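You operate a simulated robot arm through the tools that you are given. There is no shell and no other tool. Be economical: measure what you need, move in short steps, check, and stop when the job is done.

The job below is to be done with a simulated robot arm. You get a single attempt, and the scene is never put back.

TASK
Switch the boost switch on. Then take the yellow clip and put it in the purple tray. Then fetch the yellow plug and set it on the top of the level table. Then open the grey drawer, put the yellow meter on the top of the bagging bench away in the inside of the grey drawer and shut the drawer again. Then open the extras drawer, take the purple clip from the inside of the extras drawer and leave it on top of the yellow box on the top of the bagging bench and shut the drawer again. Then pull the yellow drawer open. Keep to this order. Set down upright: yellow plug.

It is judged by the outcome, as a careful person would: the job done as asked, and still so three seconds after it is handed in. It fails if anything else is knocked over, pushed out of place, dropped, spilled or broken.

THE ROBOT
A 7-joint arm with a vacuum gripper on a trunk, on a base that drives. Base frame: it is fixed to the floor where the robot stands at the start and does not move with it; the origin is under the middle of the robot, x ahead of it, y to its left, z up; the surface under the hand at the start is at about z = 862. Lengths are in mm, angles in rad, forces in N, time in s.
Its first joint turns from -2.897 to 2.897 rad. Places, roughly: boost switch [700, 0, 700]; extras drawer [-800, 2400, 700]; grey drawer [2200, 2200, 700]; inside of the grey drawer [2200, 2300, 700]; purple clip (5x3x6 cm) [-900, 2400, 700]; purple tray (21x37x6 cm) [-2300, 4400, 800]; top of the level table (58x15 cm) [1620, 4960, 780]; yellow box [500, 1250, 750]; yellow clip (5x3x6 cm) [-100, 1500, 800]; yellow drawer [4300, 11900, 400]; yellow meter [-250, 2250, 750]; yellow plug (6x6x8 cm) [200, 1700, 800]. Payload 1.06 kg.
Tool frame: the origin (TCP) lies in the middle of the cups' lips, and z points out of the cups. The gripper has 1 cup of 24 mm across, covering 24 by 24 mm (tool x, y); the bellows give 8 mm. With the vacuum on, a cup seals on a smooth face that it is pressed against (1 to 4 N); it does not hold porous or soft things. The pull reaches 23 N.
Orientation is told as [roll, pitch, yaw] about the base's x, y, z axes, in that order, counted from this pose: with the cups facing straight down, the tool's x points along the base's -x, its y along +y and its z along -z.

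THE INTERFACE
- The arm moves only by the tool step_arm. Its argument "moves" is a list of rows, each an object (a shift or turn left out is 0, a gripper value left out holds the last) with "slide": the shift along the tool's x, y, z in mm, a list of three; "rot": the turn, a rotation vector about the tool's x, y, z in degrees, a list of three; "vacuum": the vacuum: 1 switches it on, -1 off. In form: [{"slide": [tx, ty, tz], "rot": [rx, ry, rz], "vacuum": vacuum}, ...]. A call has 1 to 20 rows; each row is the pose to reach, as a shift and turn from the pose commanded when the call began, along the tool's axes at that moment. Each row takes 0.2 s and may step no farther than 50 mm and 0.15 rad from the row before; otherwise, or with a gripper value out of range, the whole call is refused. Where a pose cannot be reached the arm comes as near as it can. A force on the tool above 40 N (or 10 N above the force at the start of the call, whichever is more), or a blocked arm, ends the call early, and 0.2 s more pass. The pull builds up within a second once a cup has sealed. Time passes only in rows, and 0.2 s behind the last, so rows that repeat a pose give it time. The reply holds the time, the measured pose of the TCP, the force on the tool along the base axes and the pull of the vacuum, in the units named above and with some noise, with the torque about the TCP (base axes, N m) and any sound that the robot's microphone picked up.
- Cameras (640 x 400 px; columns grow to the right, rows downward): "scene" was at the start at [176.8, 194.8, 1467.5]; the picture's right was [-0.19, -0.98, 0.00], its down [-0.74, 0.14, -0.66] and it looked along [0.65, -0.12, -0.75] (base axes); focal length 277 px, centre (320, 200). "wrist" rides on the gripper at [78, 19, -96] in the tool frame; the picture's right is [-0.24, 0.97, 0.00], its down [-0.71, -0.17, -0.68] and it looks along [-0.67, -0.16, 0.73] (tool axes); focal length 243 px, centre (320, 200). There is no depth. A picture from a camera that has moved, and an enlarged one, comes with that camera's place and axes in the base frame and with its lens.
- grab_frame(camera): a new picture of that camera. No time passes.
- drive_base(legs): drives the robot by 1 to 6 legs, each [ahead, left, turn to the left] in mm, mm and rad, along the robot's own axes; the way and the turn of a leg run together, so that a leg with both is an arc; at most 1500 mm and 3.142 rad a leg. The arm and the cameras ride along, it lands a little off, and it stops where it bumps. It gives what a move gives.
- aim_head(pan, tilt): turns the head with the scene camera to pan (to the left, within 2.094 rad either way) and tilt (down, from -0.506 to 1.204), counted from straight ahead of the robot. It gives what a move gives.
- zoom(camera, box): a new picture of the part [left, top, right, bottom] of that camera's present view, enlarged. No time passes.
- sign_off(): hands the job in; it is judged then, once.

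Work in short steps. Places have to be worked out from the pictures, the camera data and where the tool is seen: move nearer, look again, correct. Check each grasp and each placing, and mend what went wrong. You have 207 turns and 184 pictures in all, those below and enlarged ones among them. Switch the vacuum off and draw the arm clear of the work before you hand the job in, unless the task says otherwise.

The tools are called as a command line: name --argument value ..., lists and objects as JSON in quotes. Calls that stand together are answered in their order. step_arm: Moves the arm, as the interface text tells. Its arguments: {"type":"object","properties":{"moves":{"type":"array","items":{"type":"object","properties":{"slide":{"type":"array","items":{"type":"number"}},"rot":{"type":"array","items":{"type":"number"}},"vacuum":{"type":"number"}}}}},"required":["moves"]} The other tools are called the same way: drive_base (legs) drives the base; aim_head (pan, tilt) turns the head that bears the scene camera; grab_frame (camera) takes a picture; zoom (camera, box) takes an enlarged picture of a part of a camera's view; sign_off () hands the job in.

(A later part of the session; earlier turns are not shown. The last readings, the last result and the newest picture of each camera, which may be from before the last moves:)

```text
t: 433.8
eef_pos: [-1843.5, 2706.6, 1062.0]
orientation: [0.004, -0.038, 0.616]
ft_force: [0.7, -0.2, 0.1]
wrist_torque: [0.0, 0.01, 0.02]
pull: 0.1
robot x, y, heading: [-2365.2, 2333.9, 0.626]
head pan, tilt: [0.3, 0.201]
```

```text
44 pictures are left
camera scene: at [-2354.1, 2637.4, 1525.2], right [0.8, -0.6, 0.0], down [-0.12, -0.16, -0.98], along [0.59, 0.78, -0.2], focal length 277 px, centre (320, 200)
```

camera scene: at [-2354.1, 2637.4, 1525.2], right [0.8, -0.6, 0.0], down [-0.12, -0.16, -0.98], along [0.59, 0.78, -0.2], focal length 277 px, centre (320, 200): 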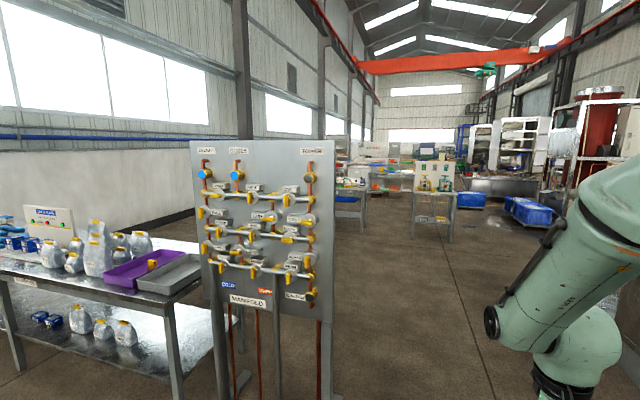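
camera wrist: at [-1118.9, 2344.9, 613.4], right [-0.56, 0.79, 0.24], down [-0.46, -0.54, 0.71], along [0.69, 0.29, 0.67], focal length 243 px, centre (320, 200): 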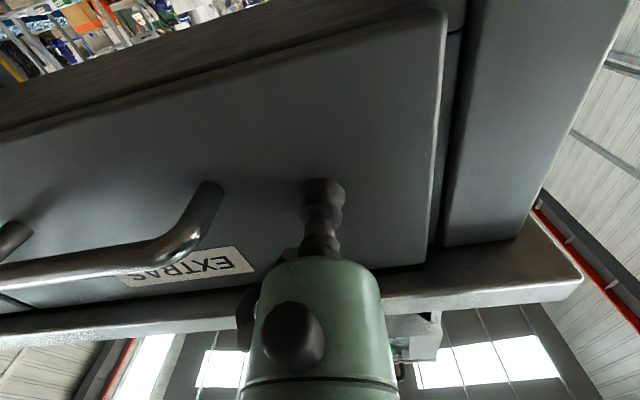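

The destination lies far across the hall. I drive through the gap to the open floor and look along the way.

drive_base --legs '[[1200, 0, 0], [1400, 0, 0]]'

aim_head --pan 0.35 --tilt 0.25

grab_frame --camera "scene"

zoom --camera "scene" --box '[220, 120, 460, 270]'

```text
t: 446.6
eef_pos: [322.3, 4203.8, 1062.4]
orientation: [0.004, -0.036, 0.583]
ft_force: [-0.3, -0.2, -0.9]
wrist_torque: [-0.01, 0.0, -0.01]
pull: 0.1
robot x, y, heading: [-210.9, 3847.7, 0.592]
head pan, tilt: [0.3, 0.201]
```

```text
t: 447.2
eef_pos: [321.8, 4204.2, 1061.4]
orientation: [0.004, -0.037, 0.582]
ft_force: [0.7, -0.1, 0.9]
wrist_torque: [-0.01, -0.02, -0.02]
pull: 0.1
robot x, y, heading: [-216.0, 3847.5, 0.601]
head pan, tilt: [0.351, 0.25]
```

```text
43 pictures are left
camera scene: at [-194.3, 4154.3, 1520.7], right [0.81, -0.58, 0.0], down [-0.14, -0.2, -0.97], along [0.57, 0.79, -0.25], focal length 277 px, centre (320, 200)
```

scene: 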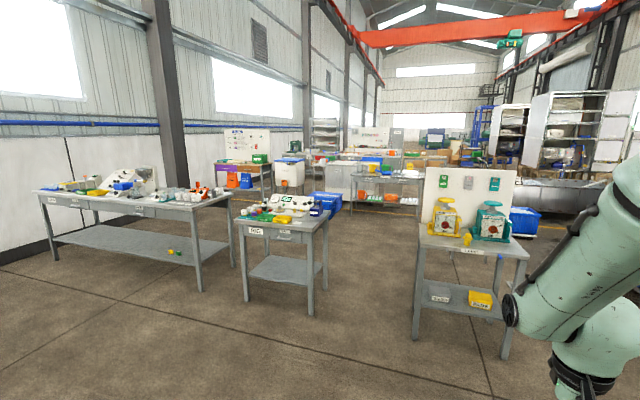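

```text
2.67 times, centred on (340, 195) of scene
camera zoom: at [-194.3, 4154.3, 1520.7], right [0.81, -0.58, 0.0], down [-0.14, -0.2, -0.97], along [0.57, 0.79, -0.25], focal length 738 px, centre (267, 213)
```

zoom: 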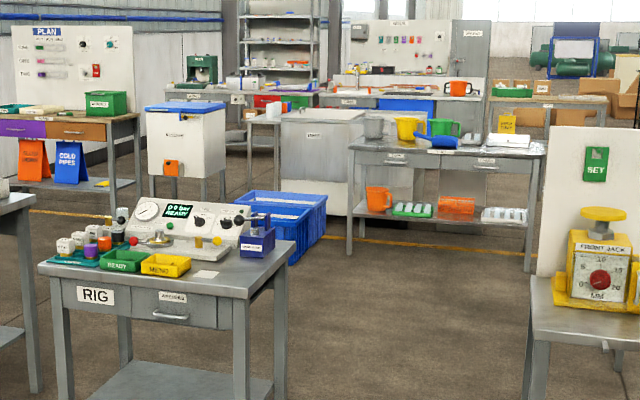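

I see a gap of about 800 mm between the RIG and LEVEL tables. I slide left to line up with it, fix the heading, and advance.

drive_base --legs '[[0, 525, 0.024], [1100, 0, 0]]'

aim_head --pan 0.1 --tilt 0.45

grab_frame --camera "scene"

```text
t: 455.6
eef_pos: [929.9, 5275.5, 1062.7]
orientation: [0.003, -0.037, 0.587]
ft_force: [-0.5, -0.1, -0.1]
wrist_torque: [-0.02, 0.04, 0.04]
pull: 0.0
robot x, y, heading: [393.0, 4917.4, 0.597]
head pan, tilt: [0.351, 0.25]
```

```text
t: 456.4
eef_pos: [930.3, 5275.6, 1061.7]
orientation: [0.005, -0.037, 0.588]
ft_force: [0.1, -0.1, 0.2]
wrist_torque: [-0.01, -0.01, 0.0]
pull: 0.1
robot x, y, heading: [396.4, 4918.0, 0.596]
head pan, tilt: [0.099, 0.45]
```

```text
41 pictures are left
camera scene: at [430.1, 5208.0, 1502.1], right [0.64, -0.77, 0.0], down [-0.33, -0.28, -0.9], along [0.69, 0.58, -0.43], focal length 277 px, centre (320, 200)
```

scene: 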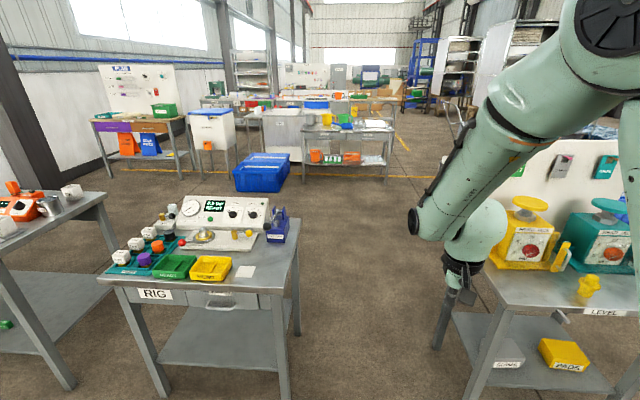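

The gap spans a ≈ 2924–3650 and I'm near its centre. I correct the heading and drive through in two legs.

drive_base --legs '[[0, 20, 0.03], [900, 0, 0.005]]'

drive_base --legs '[[1300, 0, 0]]'

aim_head --pan 0.5 --tilt 0.35

grab_frame --camera "scene"

```text
t: 461.5
eef_pos: [1631.9, 5842.3, 1060.7]
orientation: [0.003, -0.038, 0.623]
ft_force: [1.1, 0.0, 0.8]
wrist_torque: [0.02, 0.03, 0.03]
pull: 0.1
robot x, y, heading: [1107.5, 5468.0, 0.636]
head pan, tilt: [0.099, 0.45]
```

```text
t: 468.0
eef_pos: [2656.5, 6637.4, 1061.3]
orientation: [0.005, -0.038, 0.649]
ft_force: [-1.6, -0.3, -0.6]
wrist_torque: [-0.03, -0.01, -0.01]
pull: 0.0
robot x, y, heading: [2146.3, 6251.8, 0.662]
head pan, tilt: [0.099, 0.45]
```

```text
t: 468.9
eef_pos: [2658.7, 6638.2, 1061.5]
orientation: [0.004, -0.036, 0.647]
ft_force: [0.0, 0.2, 0.1]
wrist_torque: [0.0, 0.02, 0.0]
pull: 0.0
robot x, y, heading: [2145.0, 6247.0, 0.662]
head pan, tilt: [0.499, 0.351]
```

```text
40 pictures are left
camera scene: at [2133.2, 6561.7, 1511.3], right [0.92, -0.4, 0.0], down [-0.14, -0.32, -0.94], along [0.38, 0.86, -0.34], focal length 277 px, centre (320, 200)
```

scene: 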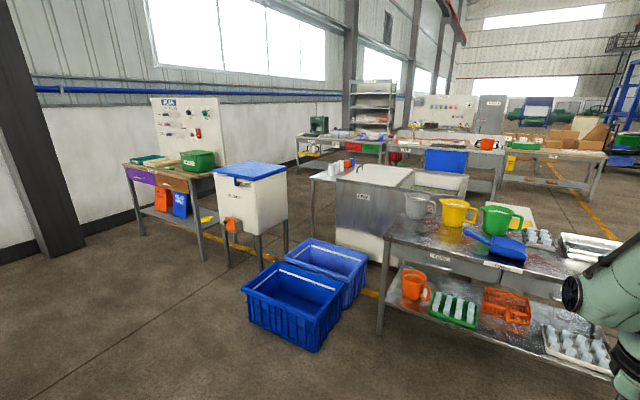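

The target projects near pixel (313, 154), and I zoom there.

zoom --camera "scene" --box '[270, 90, 430, 190]'

```text
4.00 times, centred on (350, 140) of scene
camera zoom: at [2133.2, 6561.7, 1511.3], right [0.92, -0.4, 0.0], down [-0.14, -0.32, -0.94], along [0.38, 0.86, -0.34], focal length 1106 px, centre (200, 440)
```

zoom: 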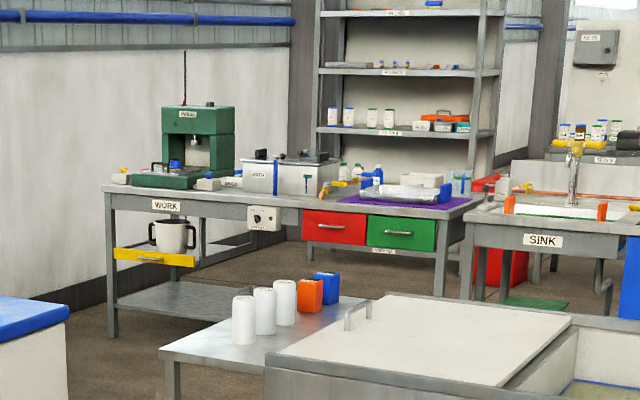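

The yellow drawer hangs under the WORK bench at about (4330, 12000). The left side looks blocked by the tank and tables, so I look for a route on the right.

aim_head --pan -0.25 --tilt 0.35

grab_frame --camera "scene"

```text
t: 470.0
eef_pos: [2657.5, 6638.0, 1061.7]
orientation: [0.004, -0.036, 0.65]
ft_force: [-0.4, 0.1, 1.0]
wrist_torque: [0.0, -0.02, 0.01]
pull: 0.0
robot x, y, heading: [2145.9, 6246.3, 0.658]
head pan, tilt: [-0.25, 0.351]
```

```text
38 pictures are left
camera scene: at [2181.2, 6513.6, 1511.3], right [0.4, -0.92, 0.0], down [-0.32, -0.14, -0.94], along [0.86, 0.38, -0.34], focal length 277 px, centre (320, 200)
```

scene: 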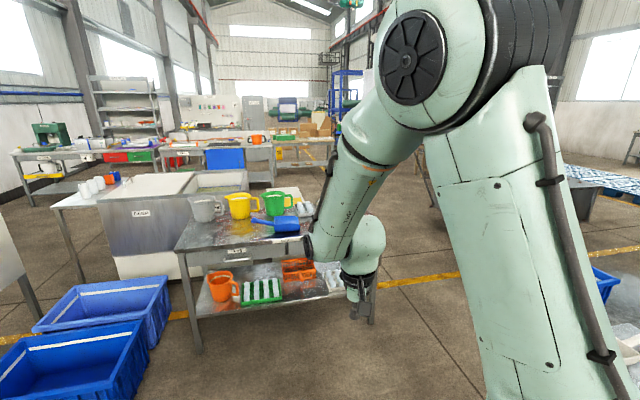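

The route right of the centre bench looks clear. I slide right ~980, then forward in legs, checking as I go.

drive_base --legs '[[0, 0, -0.035], [0, -1000, 0]]'

aim_head --pan 0.25 --tilt 0.3

grab_frame --camera "scene"

```text
t: 474.0
eef_pos: [2987.3, 6156.3, 1061.6]
orientation: [0.004, -0.035, 0.72]
ft_force: [0.5, -0.2, 0.5]
wrist_torque: [-0.02, 0.0, 0.03]
pull: 0.0
robot x, y, heading: [2504.3, 5733.4, 0.728]
head pan, tilt: [-0.25, 0.351]
stopped in leg 2: the robot was blocked; the commanded pose is now the measured one
```

```text
t: 474.9
eef_pos: [2987.2, 6156.9, 1060.5]
orientation: [0.006, -0.037, 0.718]
ft_force: [-1.0, -0.6, -0.2]
wrist_torque: [0.02, -0.01, 0.01]
pull: 0.1
robot x, y, heading: [2504.4, 5731.6, 0.727]
head pan, tilt: [0.25, 0.3]
```

```text
37 pictures are left
camera scene: at [2491.0, 6032.7, 1516.0], right [0.83, -0.56, 0.0], down [-0.17, -0.25, -0.96], along [0.53, 0.79, -0.3], focal length 277 px, centre (320, 200)
```

scene: 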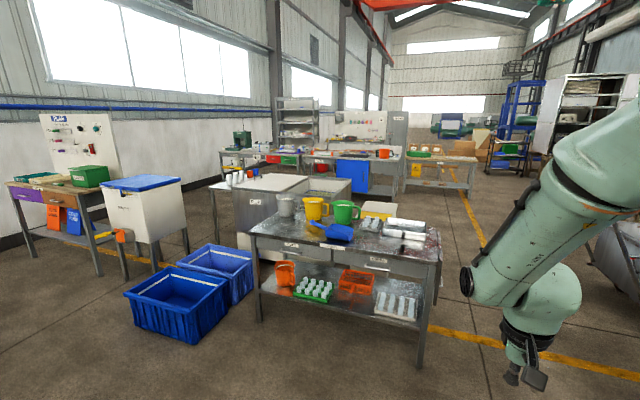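

I've bumped something on my right, probably the small table there. I move back left slightly and look at it.

drive_base --legs '[[0, 120, 0]]'

aim_head --pan -1.2 --tilt 0.6

grab_frame --camera "scene"

```text
t: 476.2
eef_pos: [2906.4, 6246.7, 1062.0]
orientation: [0.001, -0.036, 0.721]
ft_force: [-0.6, -0.3, 0.7]
wrist_torque: [0.0, -0.01, 0.0]
pull: 0.0
robot x, y, heading: [2425.2, 5821.8, 0.734]
head pan, tilt: [0.25, 0.3]
```

```text
t: 477.8
eef_pos: [2907.4, 6247.5, 1061.4]
orientation: [0.004, -0.037, 0.721]
ft_force: [-0.2, -0.2, -0.2]
wrist_torque: [0.01, 0.02, 0.01]
pull: 0.1
robot x, y, heading: [2424.7, 5822.6, 0.738]
head pan, tilt: [-1.201, 0.6]
```

```text
36 pictures are left
camera scene: at [2437.5, 6004.4, 1488.5], right [-0.45, -0.89, 0.0], down [-0.5, 0.26, -0.83], along [0.74, -0.37, -0.56], focal length 277 px, centre (320, 200)
```

scene: 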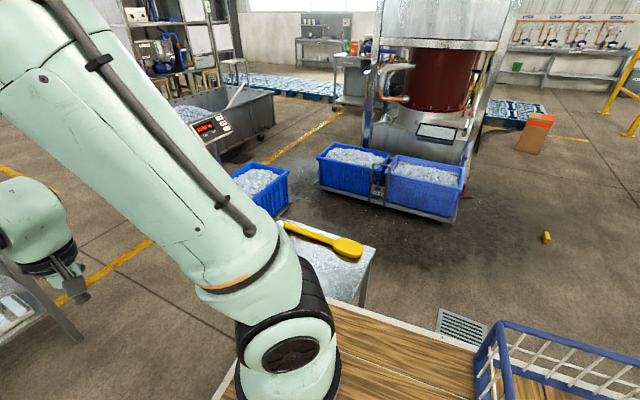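

The spade table is on my right at b ≈ 4500–5120, and it looks undisturbed. I go forward past it first, then right, then ahead beside the centre bench.

drive_base --legs '[[100, 60, 0], [0, 0, -0.113], [700, 0, 0]]'

```text
t: 483.0
eef_pos: [3553.8, 6707.3, 1061.3]
orientation: [0.002, -0.037, 0.608]
ft_force: [0.7, 0.2, -1.1]
wrist_torque: [-0.01, 0.04, -0.02]
pull: 0.1
robot x, y, heading: [3028.6, 6341.3, 0.623]
head pan, tilt: [-1.201, 0.6]
```

I slide right 550 and look ahead.

drive_base --legs '[[0, -550, 0]]'

aim_head --pan 0.2 --tilt 0.35

grab_frame --camera "scene"

```text
t: 484.9
eef_pos: [3661.2, 6573.5, 1061.6]
orientation: [0.003, -0.037, 0.582]
ft_force: [-0.8, 1.2, -0.2]
wrist_torque: [-0.02, -0.01, -0.02]
pull: 0.0
robot x, y, heading: [3124.2, 6217.4, 0.591]
head pan, tilt: [-1.201, 0.6]
stopped in leg 1: the robot was blocked; the commanded pose is now the measured one
```

```text
t: 486.4
eef_pos: [3661.3, 6571.9, 1060.5]
orientation: [0.003, -0.037, 0.583]
ft_force: [0.1, 0.8, -0.7]
wrist_torque: [-0.03, 0.0, 0.0]
pull: 0.0
robot x, y, heading: [3121.0, 6216.7, 0.592]
head pan, tilt: [0.201, 0.351]
```

```text
35 pictures are left
camera scene: at [3156.4, 6515.2, 1511.3], right [0.71, -0.7, 0.0], down [-0.24, -0.24, -0.94], along [0.66, 0.67, -0.34], focal length 277 px, centre (320, 200)
```

scene: 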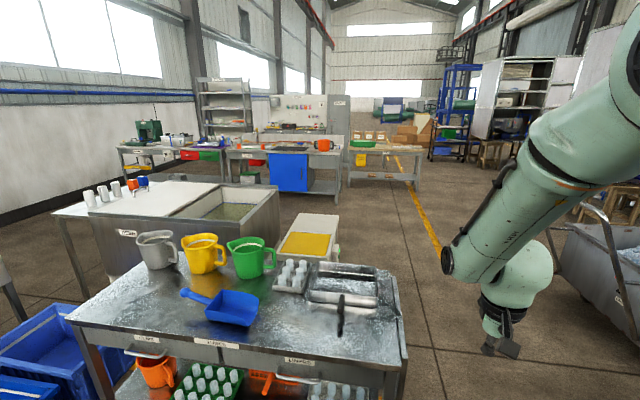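

I'm blocked again at the rear right by the same table. I move left a little, forward further, then right.

drive_base --legs '[[0, 70, 0.02], [320, 0, 0]]'

aim_head --pan -1.7 --tilt 0.7

grab_frame --camera "scene"

```text
t: 489.1
eef_pos: [3880.4, 6813.5, 1061.1]
orientation: [0.003, -0.038, 0.589]
ft_force: [-0.4, -0.7, 0.0]
wrist_torque: [0.0, 0.0, 0.0]
pull: 0.1
robot x, y, heading: [3344.5, 6460.9, 0.595]
head pan, tilt: [0.201, 0.351]
```

```text
t: 491.0
eef_pos: [3879.4, 6813.6, 1061.7]
orientation: [0.005, -0.037, 0.588]
ft_force: [-0.1, 0.2, 0.7]
wrist_torque: [0.03, 0.03, 0.0]
pull: 0.2
robot x, y, heading: [3346.6, 6458.7, 0.596]
head pan, tilt: [-1.7, 0.7]
```

```text
34 pictures are left
camera scene: at [3348.2, 6611.1, 1479.9], right [-0.89, -0.45, 0.0], down [-0.29, 0.57, -0.77], along [0.35, -0.68, -0.64], focal length 277 px, centre (320, 200)
```

scene: 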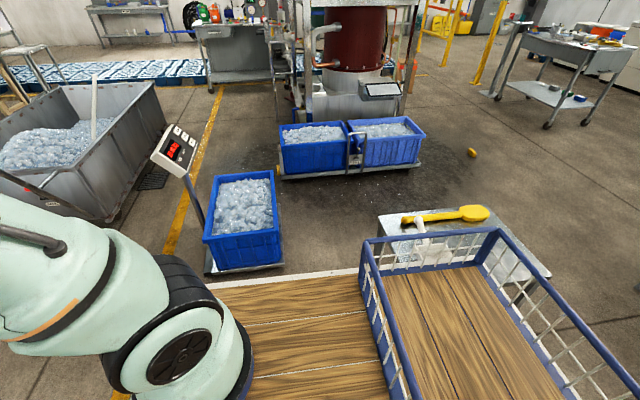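

The scale bin (a ≈ 1760) and the spade table (b < 5320) are both clear of my next move. Nothing has toppled. I slide right 430 and go forward.

drive_base --legs '[[0, 0, 0.03], [0, -430, 0], [1000, 0, 0]]'

aim_head --pan 0.3 --tilt 0.35

grab_frame --camera "scene"

```text
t: 493.0
eef_pos: [3970.1, 6696.0, 1061.7]
orientation: [0.004, -0.036, 0.51]
ft_force: [0.1, -0.1, 0.1]
wrist_torque: [-0.03, 0.01, 0.01]
pull: 0.1
robot x, y, heading: [3412.2, 6386.5, 0.519]
head pan, tilt: [-1.7, 0.7]
stopped in leg 2: the robot was blocked; the commanded pose is now the measured one
```

```text
t: 494.9
eef_pos: [3969.3, 6697.1, 1061.0]
orientation: [0.004, -0.037, 0.509]
ft_force: [0.1, -0.3, 1.1]
wrist_torque: [-0.02, -0.02, -0.05]
pull: 0.1
robot x, y, heading: [3408.9, 6385.3, 0.516]
head pan, tilt: [0.3, 0.351]
```

```text
33 pictures are left
camera scene: at [3456.8, 6684.0, 1511.3], right [0.73, -0.69, 0.0], down [-0.24, -0.25, -0.94], along [0.64, 0.68, -0.34], focal length 277 px, centre (320, 200)
```

scene: 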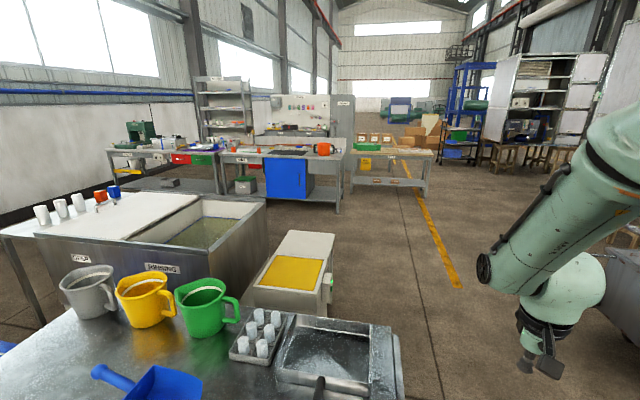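

Again the rear is caught on that table, which spans b ≈ 5300–5720. I move left, turn to face along the aisle so I'm narrow across it, then drive between the table and the bench.

drive_base --legs '[[0, 350, 0], [0, 0, -1.463]]'

```text
t: 500.7
eef_pos: [3621.5, 6171.9, 1061.9]
orientation: [0.004, -0.037, -0.928]
ft_force: [0.8, 0.1, 0.6]
wrist_torque: [-0.03, -0.04, 0.0]
pull: 0.0
robot x, y, heading: [3239.6, 6688.4, -0.919]
head pan, tilt: [0.3, 0.351]
```

I align and drive forward between the table and the bench.

drive_base --legs '[[0, 85, -0.027], [710, 0, 0]]'

aim_head --pan 1.5 --tilt 0.45

grab_frame --camera "scene"

```text
t: 505.3
eef_pos: [4085.9, 5625.1, 1061.8]
orientation: [0.002, -0.037, -0.964]
ft_force: [-1.0, -0.5, -0.3]
wrist_torque: [-0.01, 0.0, 0.02]
pull: 0.1
robot x, y, heading: [3722.1, 6152.9, -0.959]
head pan, tilt: [0.3, 0.351]
```

```text
t: 506.7
eef_pos: [4085.1, 5625.9, 1062.1]
orientation: [0.003, -0.036, -0.964]
ft_force: [-0.5, 0.2, 0.2]
wrist_torque: [-0.01, -0.01, -0.02]
pull: 0.1
robot x, y, heading: [3718.8, 6156.8, -0.951]
head pan, tilt: [1.499, 0.45]
```

```text
32 pictures are left
camera scene: at [4028.7, 6239.9, 1502.1], right [0.52, -0.86, 0.0], down [-0.37, -0.22, -0.9], along [0.77, 0.46, -0.44], focal length 277 px, centre (320, 200)
```

scene: 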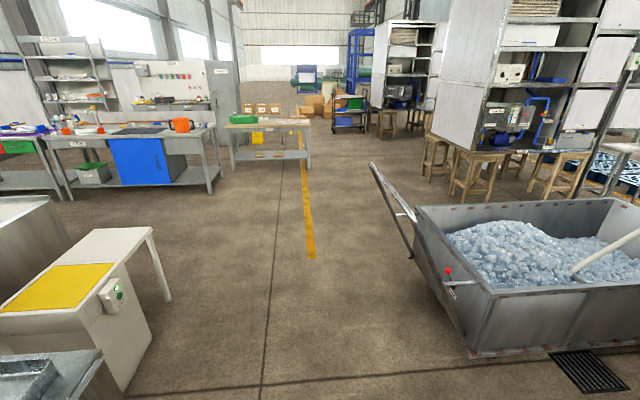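

Clear floor ahead along the aisle. I strafe 110, turn to face along it and advance.

drive_base --legs '[[0, 115, 0], [0, 0, 1.576]]'

```text
t: 511.7
eef_pos: [4350.1, 6576.4, 1061.9]
orientation: [0.003, -0.037, 0.588]
ft_force: [-1.0, 0.3, 0.1]
wrist_torque: [0.02, -0.02, -0.01]
pull: 0.2
robot x, y, heading: [3817.0, 6219.0, 0.592]
head pan, tilt: [1.499, 0.45]
```

I advance along the aisle to b ≈ 8850, then look left along the corridor.

drive_base --legs '[[0, 0, 0.03], [1300, 0, 0], [1300, 0, 0]]'

aim_head --pan 1.3 --tilt 0.4

grab_frame --camera "scene"

```text
t: 524.8
eef_pos: [6439.0, 8151.8, 1061.7]
orientation: [0.003, -0.036, 0.638]
ft_force: [-0.1, 0.1, -0.8]
wrist_torque: [0.01, 0.0, 0.01]
pull: 0.0
robot x, y, heading: [5924.1, 7771.7, 0.643]
head pan, tilt: [1.499, 0.45]
```

```text
t: 525.5
eef_pos: [6438.8, 8151.1, 1061.3]
orientation: [0.003, -0.037, 0.638]
ft_force: [0.0, 0.2, -0.2]
wrist_torque: [-0.03, 0.06, 0.02]
pull: 0.0
robot x, y, heading: [5919.3, 7771.0, 0.643]
head pan, tilt: [1.3, 0.4]
```

```text
31 pictures are left
camera scene: at [5842.4, 8083.6, 1506.7], right [0.93, 0.37, 0.0], down [0.14, -0.36, -0.92], along [-0.34, 0.86, -0.39], focal length 277 px, centre (320, 200)
```

scene: 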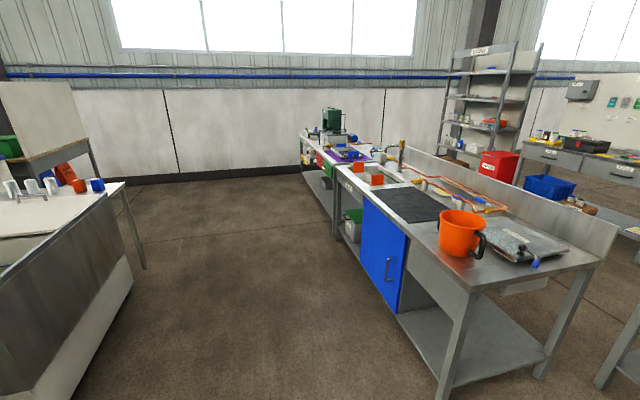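

The corridor in front of the SINK and WORK benches is clear. I slide left along it toward the yellow drawer.

drive_base --legs '[[0, 0, -0.018], [0, 1450, 0], [0, 1400, 0]]'

aim_head --pan 0.6 --tilt 0.5

grab_frame --camera "scene"

```text
t: 539.8
eef_pos: [4767.1, 10461.9, 1061.3]
orientation: [0.004, -0.036, 0.607]
ft_force: [0.7, -0.7, -1.0]
wrist_torque: [-0.03, 0.02, 0.0]
pull: 0.0
robot x, y, heading: [4238.3, 10097.3, 0.616]
head pan, tilt: [1.3, 0.4]
```

```text
t: 540.8
eef_pos: [4767.4, 10462.0, 1061.3]
orientation: [0.003, -0.036, 0.609]
ft_force: [-0.3, 0.3, 0.1]
wrist_torque: [0.01, 0.0, 0.01]
pull: 0.1
robot x, y, heading: [4240.9, 10093.8, 0.618]
head pan, tilt: [0.6, 0.499]
```

```text
30 pictures are left
camera scene: at [4231.6, 10410.1, 1497.6], right [0.94, -0.35, 0.0], down [-0.17, -0.45, -0.88], along [0.3, 0.82, -0.48], focal length 277 px, centre (320, 200)
```

scene: 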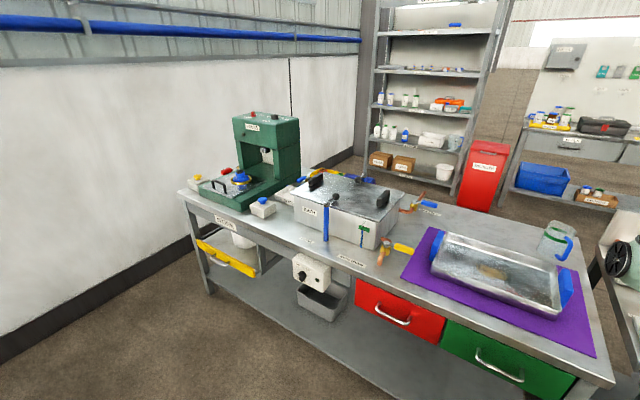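

The yellow drawer's face is near (4140, 11747, 450), so it's low. I move in front of it.

drive_base --legs '[[0, 1385, 0.007]]'

aim_head --pan 0.0 --tilt 0.75

grab_frame --camera "scene"

```text
t: 547.7
eef_pos: [3955.1, 11583.4, 1060.8]
orientation: [0.004, -0.035, 0.629]
ft_force: [-0.6, -0.6, 1.1]
wrist_torque: [0.01, 0.01, -0.04]
pull: 0.1
robot x, y, heading: [3439.2, 11203.4, 0.639]
head pan, tilt: [0.6, 0.499]
```

```text
t: 548.7
eef_pos: [3955.4, 11584.2, 1061.4]
orientation: [0.003, -0.037, 0.633]
ft_force: [0.4, -0.7, 0.9]
wrist_torque: [0.01, -0.02, -0.01]
pull: 0.0
robot x, y, heading: [3438.7, 11206.9, 0.636]
head pan, tilt: [0.0, 0.75]
```

```text
29 pictures are left
camera scene: at [3458.5, 11482.7, 1475.7], right [0.6, -0.8, 0.0], down [-0.55, -0.41, -0.73], along [0.59, 0.44, -0.68], focal length 277 px, centre (320, 200)
```

scene: 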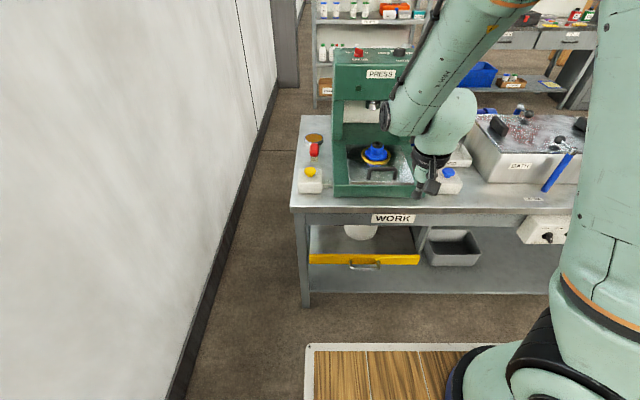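

I zoom in on the drawer and its handle.

zoom --camera "scene" --box '[295, 210, 435, 300]'

```text
4.44 times, centred on (365, 255) of scene
camera zoom: at [3458.5, 11482.7, 1475.7], right [0.6, -0.8, 0.0], down [-0.55, -0.41, -0.73], along [0.59, 0.44, -0.68], focal length 1229 px, centre (120, -44)
```

zoom: 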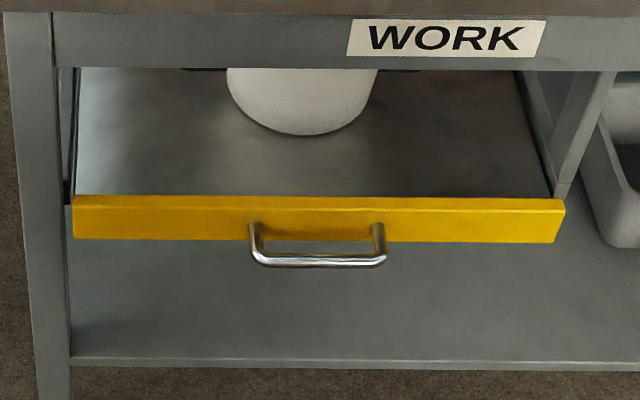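

The shallow yellow drawer has its face at z ≈ 418–490 with a bar handle, and a bucket stands on its tray. I level the tool in front of it at z ≈ 700 first.

step_arm --moves '[{"slide": [5, 0, 33], "rot": [0, -8.2, 0]}, {"slide": [10, 0, 66], "rot": [0, -16.4, 0]}, {"slide": [15, 0, 99], "rot": [0, -24.6, 0]}, {"slide": [20, 0, 132], "rot": [0, -32.8, 0]}, {"slide": [25, 0, 165], "rot": [0, -41, 0]}, {"slide": [25, 0, 198], "rot": [0, -49.2, 0]}, {"slide": [25, 0, 231], "rot": [0, -57.4, 0]}, {"slide": [25, 0, 264], "rot": [0, -65.6, 0]}, {"slide": [25, 0, 297], "rot": [0, -73.8, 0]}, {"slide": [25, 0, 330], "rot": [0, -82, 0]}, {"slide": [25, 0, 361], "rot": [0, -88, 0]}]'

step_arm --moves '[{"slide": [40, 0, 0]}, {"slide": [80, 0, 0]}, {"slide": [120, 0, 0]}, {"slide": [160, 0, 0]}, {"slide": [200, 0, 0]}, {"slide": [240, 0, 0]}]'

```text
t: 551.1
eef_pos: [3945.4, 11578.5, 700.0]
orientation: [2.377, -1.565, -1.744]
ft_force: [-0.3, -0.6, -0.4]
wrist_torque: [0.0, -0.03, 0.0]
pull: 0.0
out of reach, approached as far as the arm can: row 5, 6
robot x, y, heading: [3440.2, 11206.2, 0.634]
head pan, tilt: [0.0, 0.75]
```

```text
t: 552.5
eef_pos: [3959.6, 11597.2, 585.7]
orientation: [1.323, -1.566, -0.69]
ft_force: [-0.1, -0.2, -0.6]
wrist_torque: [0.02, 0.03, 0.0]
pull: 0.1
out of reach, approached as far as the arm can: row 3, 4, 5, 6
robot x, y, heading: [3436.3, 11207.9, 0.635]
head pan, tilt: [0.0, 0.75]
```

With a level tool the lowest reach here is z ≈ 586. I test whether reaching further forward lets it go lower.

step_arm --moves '[{"slide": [20, 0, 40]}, {"slide": [50, 0, 80]}, {"slide": [80, 0, 100]}, {"slide": [120, 0, 100]}]'

grab_frame --camera "wrist"

grab_frame --camera "scene"

```text
t: 553.5
eef_pos: [3990.6, 11624.5, 571.4]
orientation: [1.93, -1.565, -1.299]
ft_force: [0.1, 0.0, -0.1]
wrist_torque: [-0.03, -0.01, -0.02]
pull: 0.0
out of reach, approached as far as the arm can: row 1, 2, 3, 4
robot x, y, heading: [3440.2, 11205.4, 0.639]
head pan, tilt: [0.0, 0.75]
```

```text
27 pictures are left
camera wrist: at [3902.8, 11584.2, 493.3], right [-0.57, 0.78, 0.24], down [-0.45, -0.55, 0.71], along [0.68, 0.3, 0.67], focal length 243 px, centre (320, 200)
```

wrist: 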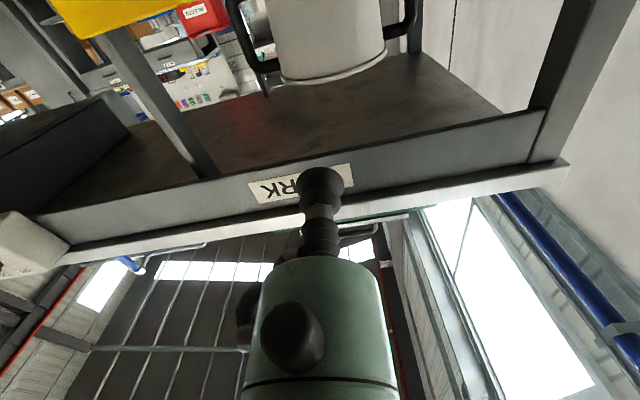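

```text
26 pictures are left
camera scene: at [3458.6, 11482.6, 1475.6], right [0.6, -0.8, 0.0], down [-0.55, -0.41, -0.73], along [0.59, 0.44, -0.68], focal length 277 px, centre (320, 200)
```

scene: 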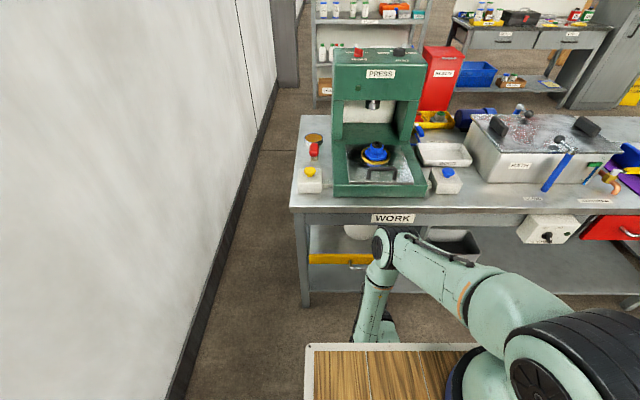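

The limit comes from the shoulder, but pointing the tool downward extends the reach. The shallow drawer's front can be pulled from behind its top edge. I tilt the tool to ~55° below horizontal and view the drawer.

step_arm --moves '[{"slide": [-20, 0, -10], "rot": [0, 8, 0]}, {"slide": [-30, 0, -20], "rot": [0, 16, 0]}, {"slide": [-30, 0, -20], "rot": [0, 24, 0]}, {"slide": [-30, 0, -20], "rot": [0, 32, 0]}, {"slide": [-30, 0, -20], "rot": [0, 40, 0]}, {"slide": [-30, 0, -20], "rot": [0, 48, 0]}, {"slide": [-30, 0, -20], "rot": [0, 55, 0]}]'

drive_base --legs '[[110, 0, -0.01]]'

grab_frame --camera "wrist"

```text
t: 555.1
eef_pos: [3972.7, 11612.5, 602.6]
orientation: [0.004, -0.609, 0.627]
ft_force: [0.3, 1.2, 0.8]
wrist_torque: [0.0, -0.03, -0.01]
pull: 0.1
robot x, y, heading: [3436.3, 11205.8, 0.627]
head pan, tilt: [0.0, 0.75]
```

```text
t: 556.3
eef_pos: [4065.0, 11672.8, 602.0]
orientation: [0.005, -0.613, 0.619]
ft_force: [0.0, -0.2, -0.7]
wrist_torque: [0.01, 0.0, 0.01]
pull: 0.0
robot x, y, heading: [3523.3, 11271.9, 0.628]
head pan, tilt: [0.0, 0.75]
```

```text
25 pictures are left
camera wrist: at [3957.7, 11619.7, 635.4], right [-0.41, 0.9, 0.14], down [0.25, -0.03, 0.97], along [0.88, 0.43, -0.21], focal length 243 px, centre (320, 200)
```

wrist: 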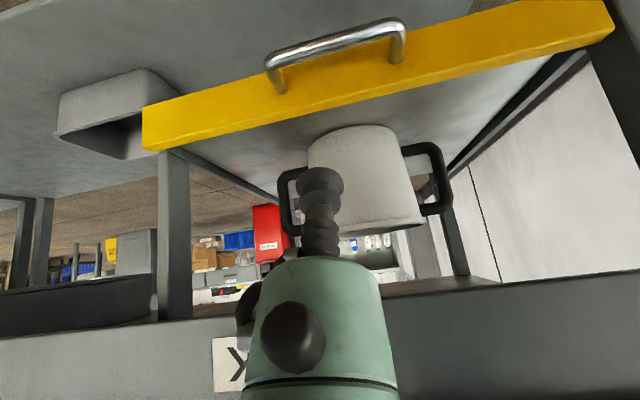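

I zoom in on the drawer front to see whether its top edge stands above the tray floor.

zoom --camera "wrist" --box '[230, 0, 470, 150]'

```text
2.67 times, centred on (350, 75) of wrist
camera zoom: at [3957.7, 11619.7, 635.4], right [-0.41, 0.9, 0.14], down [0.25, -0.03, 0.97], along [0.88, 0.43, -0.21], focal length 647 px, centre (240, 533)
```

zoom: 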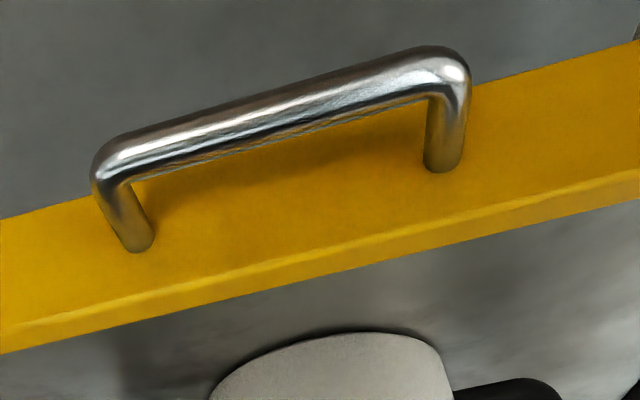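

The lip stands ~22 mm above the tray floor, with its inner face at b ≈ 9731, and the bucket is ~90 mm behind it. I'll hook the cup behind the lip left of the handle. First I lower the tool, then move the base forward-left.

step_arm --moves '[{"slide": [24, 0, 33]}, {"slide": [47, 0, 67]}]'

drive_base --legs '[[100, 100, 0]]'

grab_frame --camera "wrist"

```text
t: 556.9
eef_pos: [4065.9, 11673.2, 520.5]
orientation: [0.006, -0.613, 0.617]
ft_force: [0.8, 0.3, -0.5]
wrist_torque: [0.0, 0.0, 0.0]
pull: 0.0
robot x, y, heading: [3529.3, 11268.5, 0.625]
head pan, tilt: [0.0, 0.75]
```

```text
t: 558.2
eef_pos: [4089.9, 11814.6, 520.6]
orientation: [0.007, -0.612, 0.62]
ft_force: [0.0, -0.2, -0.2]
wrist_torque: [-0.01, 0.02, 0.01]
pull: 0.1
robot x, y, heading: [3550.0, 11406.9, 0.631]
head pan, tilt: [0.0, 0.75]
```

```text
23 pictures are left
camera wrist: at [3981.6, 11760.9, 554.2], right [-0.41, 0.9, 0.14], down [0.25, -0.03, 0.97], along [0.88, 0.43, -0.21], focal length 243 px, centre (320, 200)
```

wrist: 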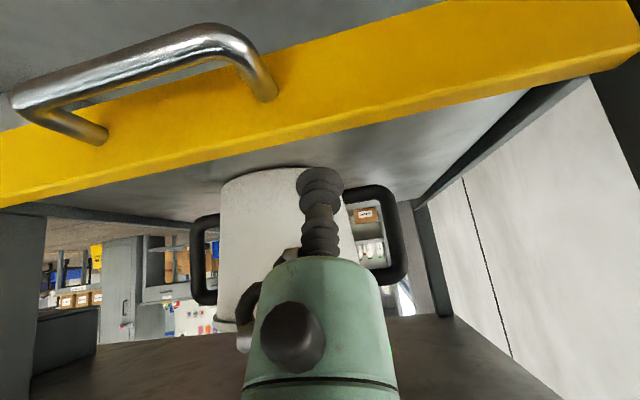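

The lip spans b ≈ 9700–9718. I move 42 mm inward above it, then lower behind it in small steps.

step_arm --moves '[{"slide": [-17, 0, 12]}, {"slide": [-34, 0, 24]}, {"slide": [-25, 0, 37]}, {"slide": [-18, 0, 47]}, {"slide": [-14, 0, 53]}]'

zoom --camera "wrist" --box '[220, 60, 460, 260]'

```text
t: 559.4
eef_pos: [4110.7, 11832.5, 491.1]
orientation: [0.003, -0.608, 0.625]
ft_force: [0.1, 0.4, -0.2]
wrist_torque: [0.04, 0.02, 0.0]
pull: 0.1
robot x, y, heading: [3544.7, 11413.0, 0.63]
head pan, tilt: [0.0, 0.75]
```

```text
2.00 times, centred on (340, 160) of wrist
camera zoom: at [4004.6, 11779.1, 525.6], right [-0.41, 0.9, 0.14], down [0.26, -0.03, 0.97], along [0.87, 0.43, -0.22], focal length 485 px, centre (280, 280)
```

zoom: 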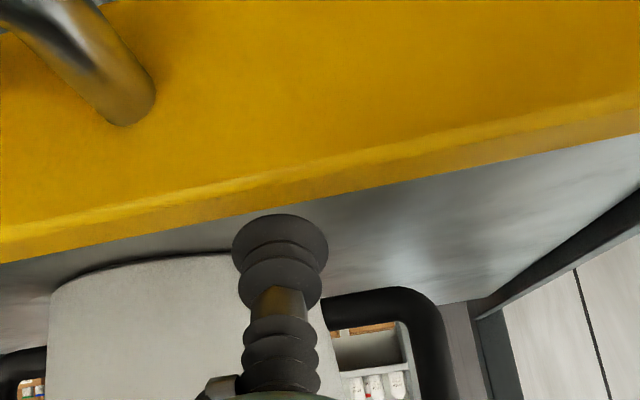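

The lip's inner edge is at b ≈ 9731 and I'm at 9726. I move 27 mm further in at this height, then lower behind it.

step_arm --moves '[{"slide": [-11, 0, 8]}, {"slide": [-22, 0, 15.5]}, {"slide": [-18, 0, 22]}, {"slide": [-14, 0, 28]}, {"slide": [-11, 0, 32]}]'

zoom --camera "wrist" --box '[220, 60, 460, 260]'

```text
t: 560.6
eef_pos: [4126.3, 11846.0, 476.4]
orientation: [0.003, -0.608, 0.629]
ft_force: [-0.2, -0.3, -0.3]
wrist_torque: [0.03, -0.01, 0.01]
pull: 0.1
robot x, y, heading: [3543.6, 11408.5, 0.638]
head pan, tilt: [0.0, 0.75]
```

```text
2.00 times, centred on (340, 160) of wrist
camera zoom: at [4020.3, 11791.5, 509.2], right [-0.42, 0.9, 0.14], down [0.26, -0.03, 0.97], along [0.87, 0.44, -0.22], focal length 485 px, centre (280, 280)
```

zoom: 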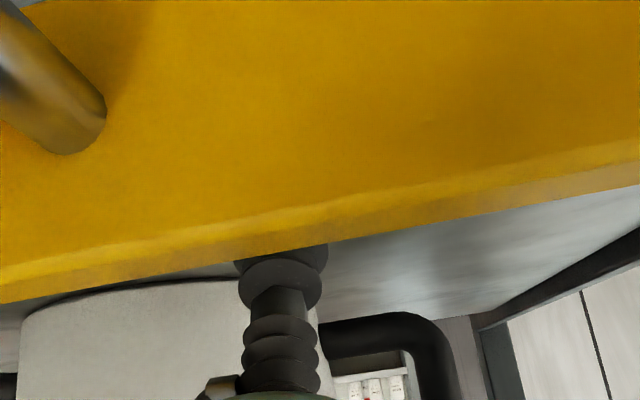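

The cup is now behind the lip and partly hidden by it. I lower it a bit more onto the tray floor.

step_arm --moves '[{"slide": [2.3, 0, 3.3]}, {"slide": [4.6, 0, 6.6]}, {"slide": [6.9, 0, 9.8]}, {"slide": [6.9, 0, 9.8]}]'

```text
t: 561.6
eef_pos: [4126.9, 11848.3, 462.4]
orientation: [0.003, -0.61, 0.631]
ft_force: [-0.6, 0.3, 2.1]
wrist_torque: [-0.05, 0.0, -0.04]
pull: 0.0
robot x, y, heading: [3547.8, 11410.5, 0.638]
head pan, tilt: [0.0, 0.75]
```

Light floor contact at 2 N. I pull back slowly and watch the force.

step_arm --moves '[{"slide": [4, 0, -2.9]}, {"slide": [8.2, 0, -5.7]}, {"slide": [13, 0, -9.2]}, {"slide": [18, 0, -12.6]}, {"slide": [23, 0, -16.1]}, {"slide": [28.7, 0, -20.1]}, {"slide": [34.4, 0, -24.1]}, {"slide": [41, 0, -28.7]}]'

zoom --camera "wrist" --box '[160, 0, 480, 260]'

```text
t: 563.4
eef_pos: [4109.2, 11824.6, 456.5]
orientation: [0.001, -0.622, 0.617]
ft_force: [-0.1, 1.4, 30.4]
wrist_torque: [-0.19, 0.48, 0.04]
pull: 0.0
robot x, y, heading: [3551.7, 11413.8, 0.626]
head pan, tilt: [0.0, 0.75]
```

```text
1.54 times, centred on (320, 130) of wrist
camera zoom: at [4002.0, 11771.1, 488.8], right [-0.41, 0.9, 0.14], down [0.24, -0.04, 0.97], along [0.88, 0.43, -0.2], focal length 373 px, centre (320, 308)
```

zoom: 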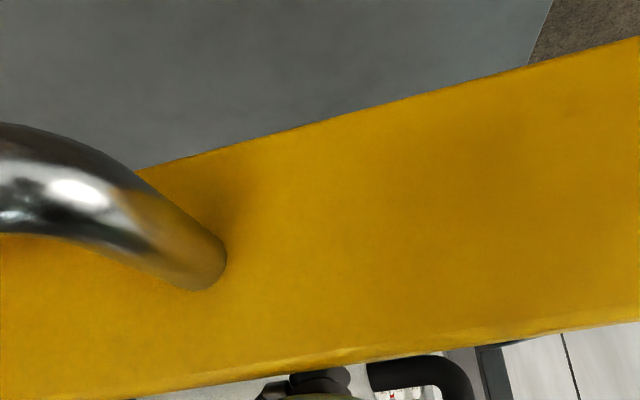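

A 30 N vertical force suggests the wrist camera box is resting on the handle. I ease upward and look at the overall state.

step_arm --moves '[{"slide": [-5, 0, -7]}, {"slide": [-12, 0, -17]}, {"slide": [-23, 0, -33]}]'

zoom --camera "scene" --box '[270, 180, 470, 320]'

grab_frame --camera "wrist"

```text
t: 564.2
eef_pos: [4106.5, 11826.2, 493.0]
orientation: [0.005, -0.612, 0.62]
ft_force: [0.3, 0.0, -0.6]
wrist_torque: [0.01, -0.01, -0.05]
pull: 0.0
robot x, y, heading: [3549.1, 11411.6, 0.628]
head pan, tilt: [0.0, 0.75]
```

```text
2.86 times, centred on (370, 250) of scene
camera zoom: at [3573.6, 11688.2, 1475.6], right [0.59, -0.81, 0.0], down [-0.55, -0.4, -0.73], along [0.59, 0.43, -0.68], focal length 790 px, centre (177, 57)
```

zoom: 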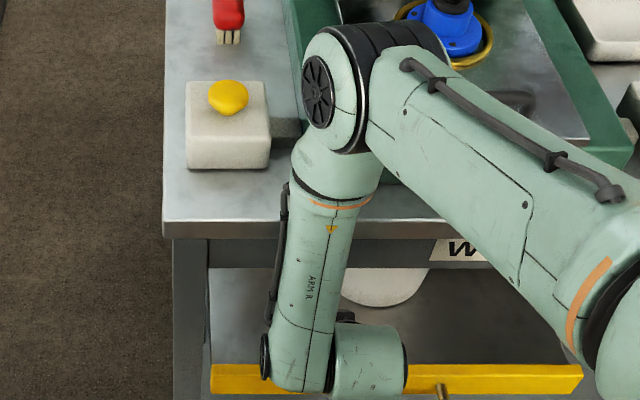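

```text
18 pictures are left
camera wrist: at [3998.6, 11773.5, 526.8], right [-0.41, 0.9, 0.14], down [0.25, -0.03, 0.97], along [0.88, 0.43, -0.21], focal length 243 px, centre (320, 200)
```

wrist: 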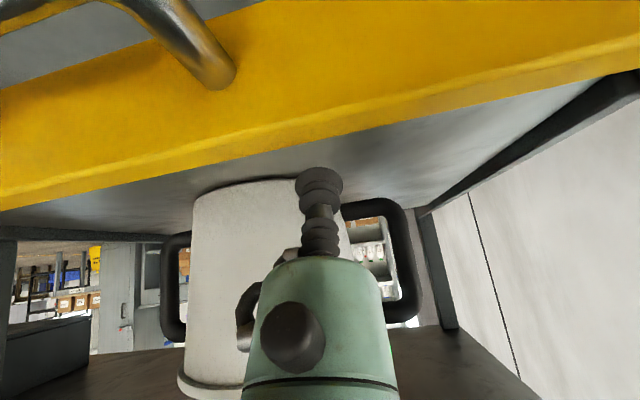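

The drawer has moved: its lip inner edge is now at ~9703, versus 9731 before. The hook works. I shift 70 mm left to keep the camera off the handle and hook again.

step_arm --moves '[{"slide": [-5, 35, 3.5]}, {"slide": [-10, 70, 7]}, {"slide": [-3, 70, 17]}, {"slide": [2, 70, 24]}, {"slide": [5.7, 70, 29]}, {"slide": [5.7, 70, 29]}]'

step_arm --moves '[{"slide": [4, 0, -2.9]}, {"slide": [8.2, 0, -5.8]}, {"slide": [13, 0, -9.2]}, {"slide": [18, 0, -12.8]}, {"slide": [23, 0, -16.4]}, {"slide": [28.7, 0, -20.5]}, {"slide": [34.4, 0, -24.6]}, {"slide": [41, 0, -29.2]}]'

grab_frame --camera "wrist"

```text
t: 565.6
eef_pos: [4072.5, 11890.3, 467.9]
orientation: [0.004, -0.614, 0.618]
ft_force: [0.7, -0.6, -0.1]
wrist_torque: [0.03, 0.0, 0.0]
pull: 0.1
robot x, y, heading: [3552.5, 11411.2, 0.628]
head pan, tilt: [0.0, 0.75]
```

```text
t: 567.4
eef_pos: [4031.0, 11860.5, 467.8]
orientation: [0.006, -0.611, 0.621]
ft_force: [0.1, 0.1, -0.8]
wrist_torque: [-0.04, -0.03, 0.0]
pull: 0.1
robot x, y, heading: [3553.2, 11414.1, 0.627]
head pan, tilt: [0.0, 0.75]
```

```text
17 pictures are left
camera wrist: at [3924.1, 11805.9, 500.8], right [-0.41, 0.9, 0.14], down [0.25, -0.03, 0.97], along [0.88, 0.43, -0.22], focal length 243 px, centre (320, 200)
```

wrist: 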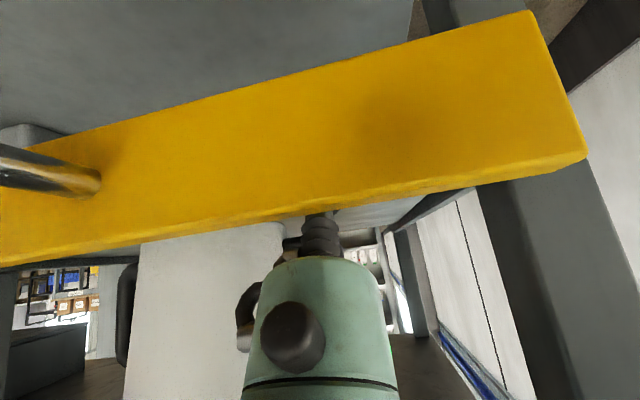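

It's moving freely with negligible force. I keep pulling with the arm.

step_arm --moves '[{"slide": [7, 0, -5]}, {"slide": [14, 0, -10]}, {"slide": [21, 0, -15]}, {"slide": [28, 0, -20]}, {"slide": [35, 0, -25]}, {"slide": [42, 0, -30]}, {"slide": [49, 0, -35]}, {"slide": [56, 0, -40]}]'

```text
t: 569.2
eef_pos: [3975.6, 11820.3, 469.4]
orientation: [0.005, -0.612, 0.62]
ft_force: [-0.3, 0.4, -0.5]
wrist_torque: [-0.01, 0.02, -0.01]
pull: 0.1
robot x, y, heading: [3547.3, 11412.0, 0.627]
head pan, tilt: [0.0, 0.75]
```

I check the state before continuing.

grab_frame --camera "scene"

grab_frame --camera "wrist"

```text
16 pictures are left
camera scene: at [3573.4, 11688.0, 1475.6], right [0.59, -0.81, 0.0], down [-0.55, -0.4, -0.73], along [0.59, 0.43, -0.68], focal length 277 px, centre (320, 200)
```

scene: 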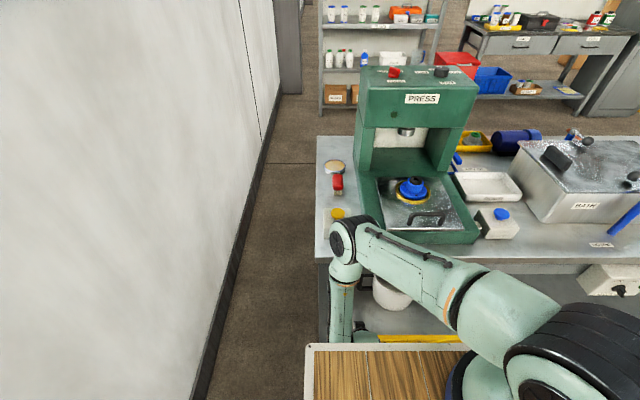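

```text
15 pictures are left
camera wrist: at [3868.9, 11766.7, 501.6], right [-0.41, 0.9, 0.14], down [0.25, -0.03, 0.97], along [0.88, 0.43, -0.21], focal length 243 px, centre (320, 200)
```

wrist: 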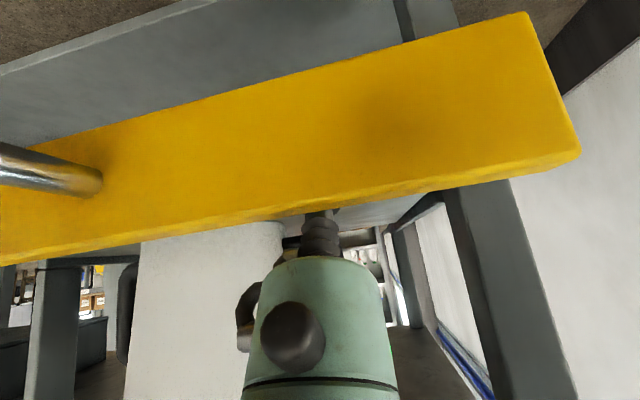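

The drawer is ~140 mm open and the bucket is riding along upright. I pull a further ~90 mm by driving the base back gently in short legs.

drive_base --legs '[[-30, 0, 0], [-30, 0, 0], [-35, 0, 0]]'

grab_frame --camera "wrist"

```text
t: 570.9
eef_pos: [3898.5, 11763.6, 467.6]
orientation: [0.006, -0.613, 0.621]
ft_force: [0.0, 0.4, -0.4]
wrist_torque: [-0.01, 0.01, 0.03]
pull: 0.1
robot x, y, heading: [3474.2, 11351.3, 0.627]
head pan, tilt: [0.0, 0.75]
```

```text
14 pictures are left
camera wrist: at [3791.5, 11709.8, 501.6], right [-0.41, 0.9, 0.14], down [0.25, -0.03, 0.97], along [0.88, 0.43, -0.21], focal length 243 px, centre (320, 200)
```

wrist: 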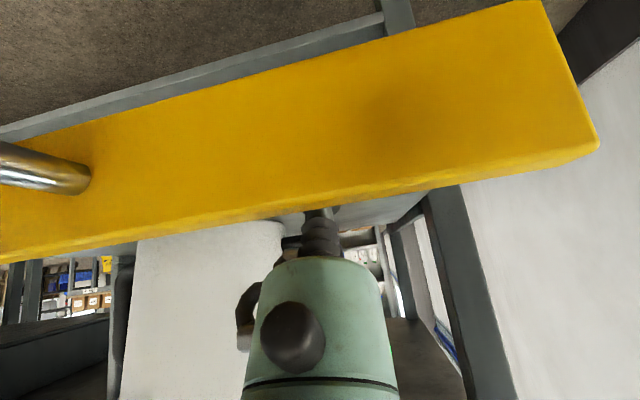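

It's open ~235 mm. I pull ~50 mm more to be well open, watching for a stop.

drive_base --legs '[[-30, 0, 0], [-25, 0, 0]]'

grab_frame --camera "wrist"

```text
t: 572.2
eef_pos: [3853.6, 11730.0, 467.8]
orientation: [0.006, -0.614, 0.618]
ft_force: [0.5, -0.4, 0.1]
wrist_torque: [0.03, 0.01, -0.02]
pull: 0.0
robot x, y, heading: [3427.3, 11322.7, 0.631]
head pan, tilt: [0.0, 0.75]
```

```text
13 pictures are left
camera wrist: at [3746.6, 11677.5, 501.6], right [-0.41, 0.9, 0.14], down [0.25, -0.03, 0.97], along [0.88, 0.43, -0.21], focal length 243 px, centre (320, 200)
```

wrist: 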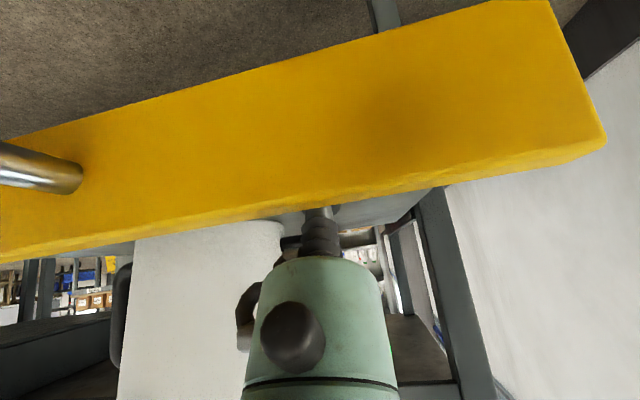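

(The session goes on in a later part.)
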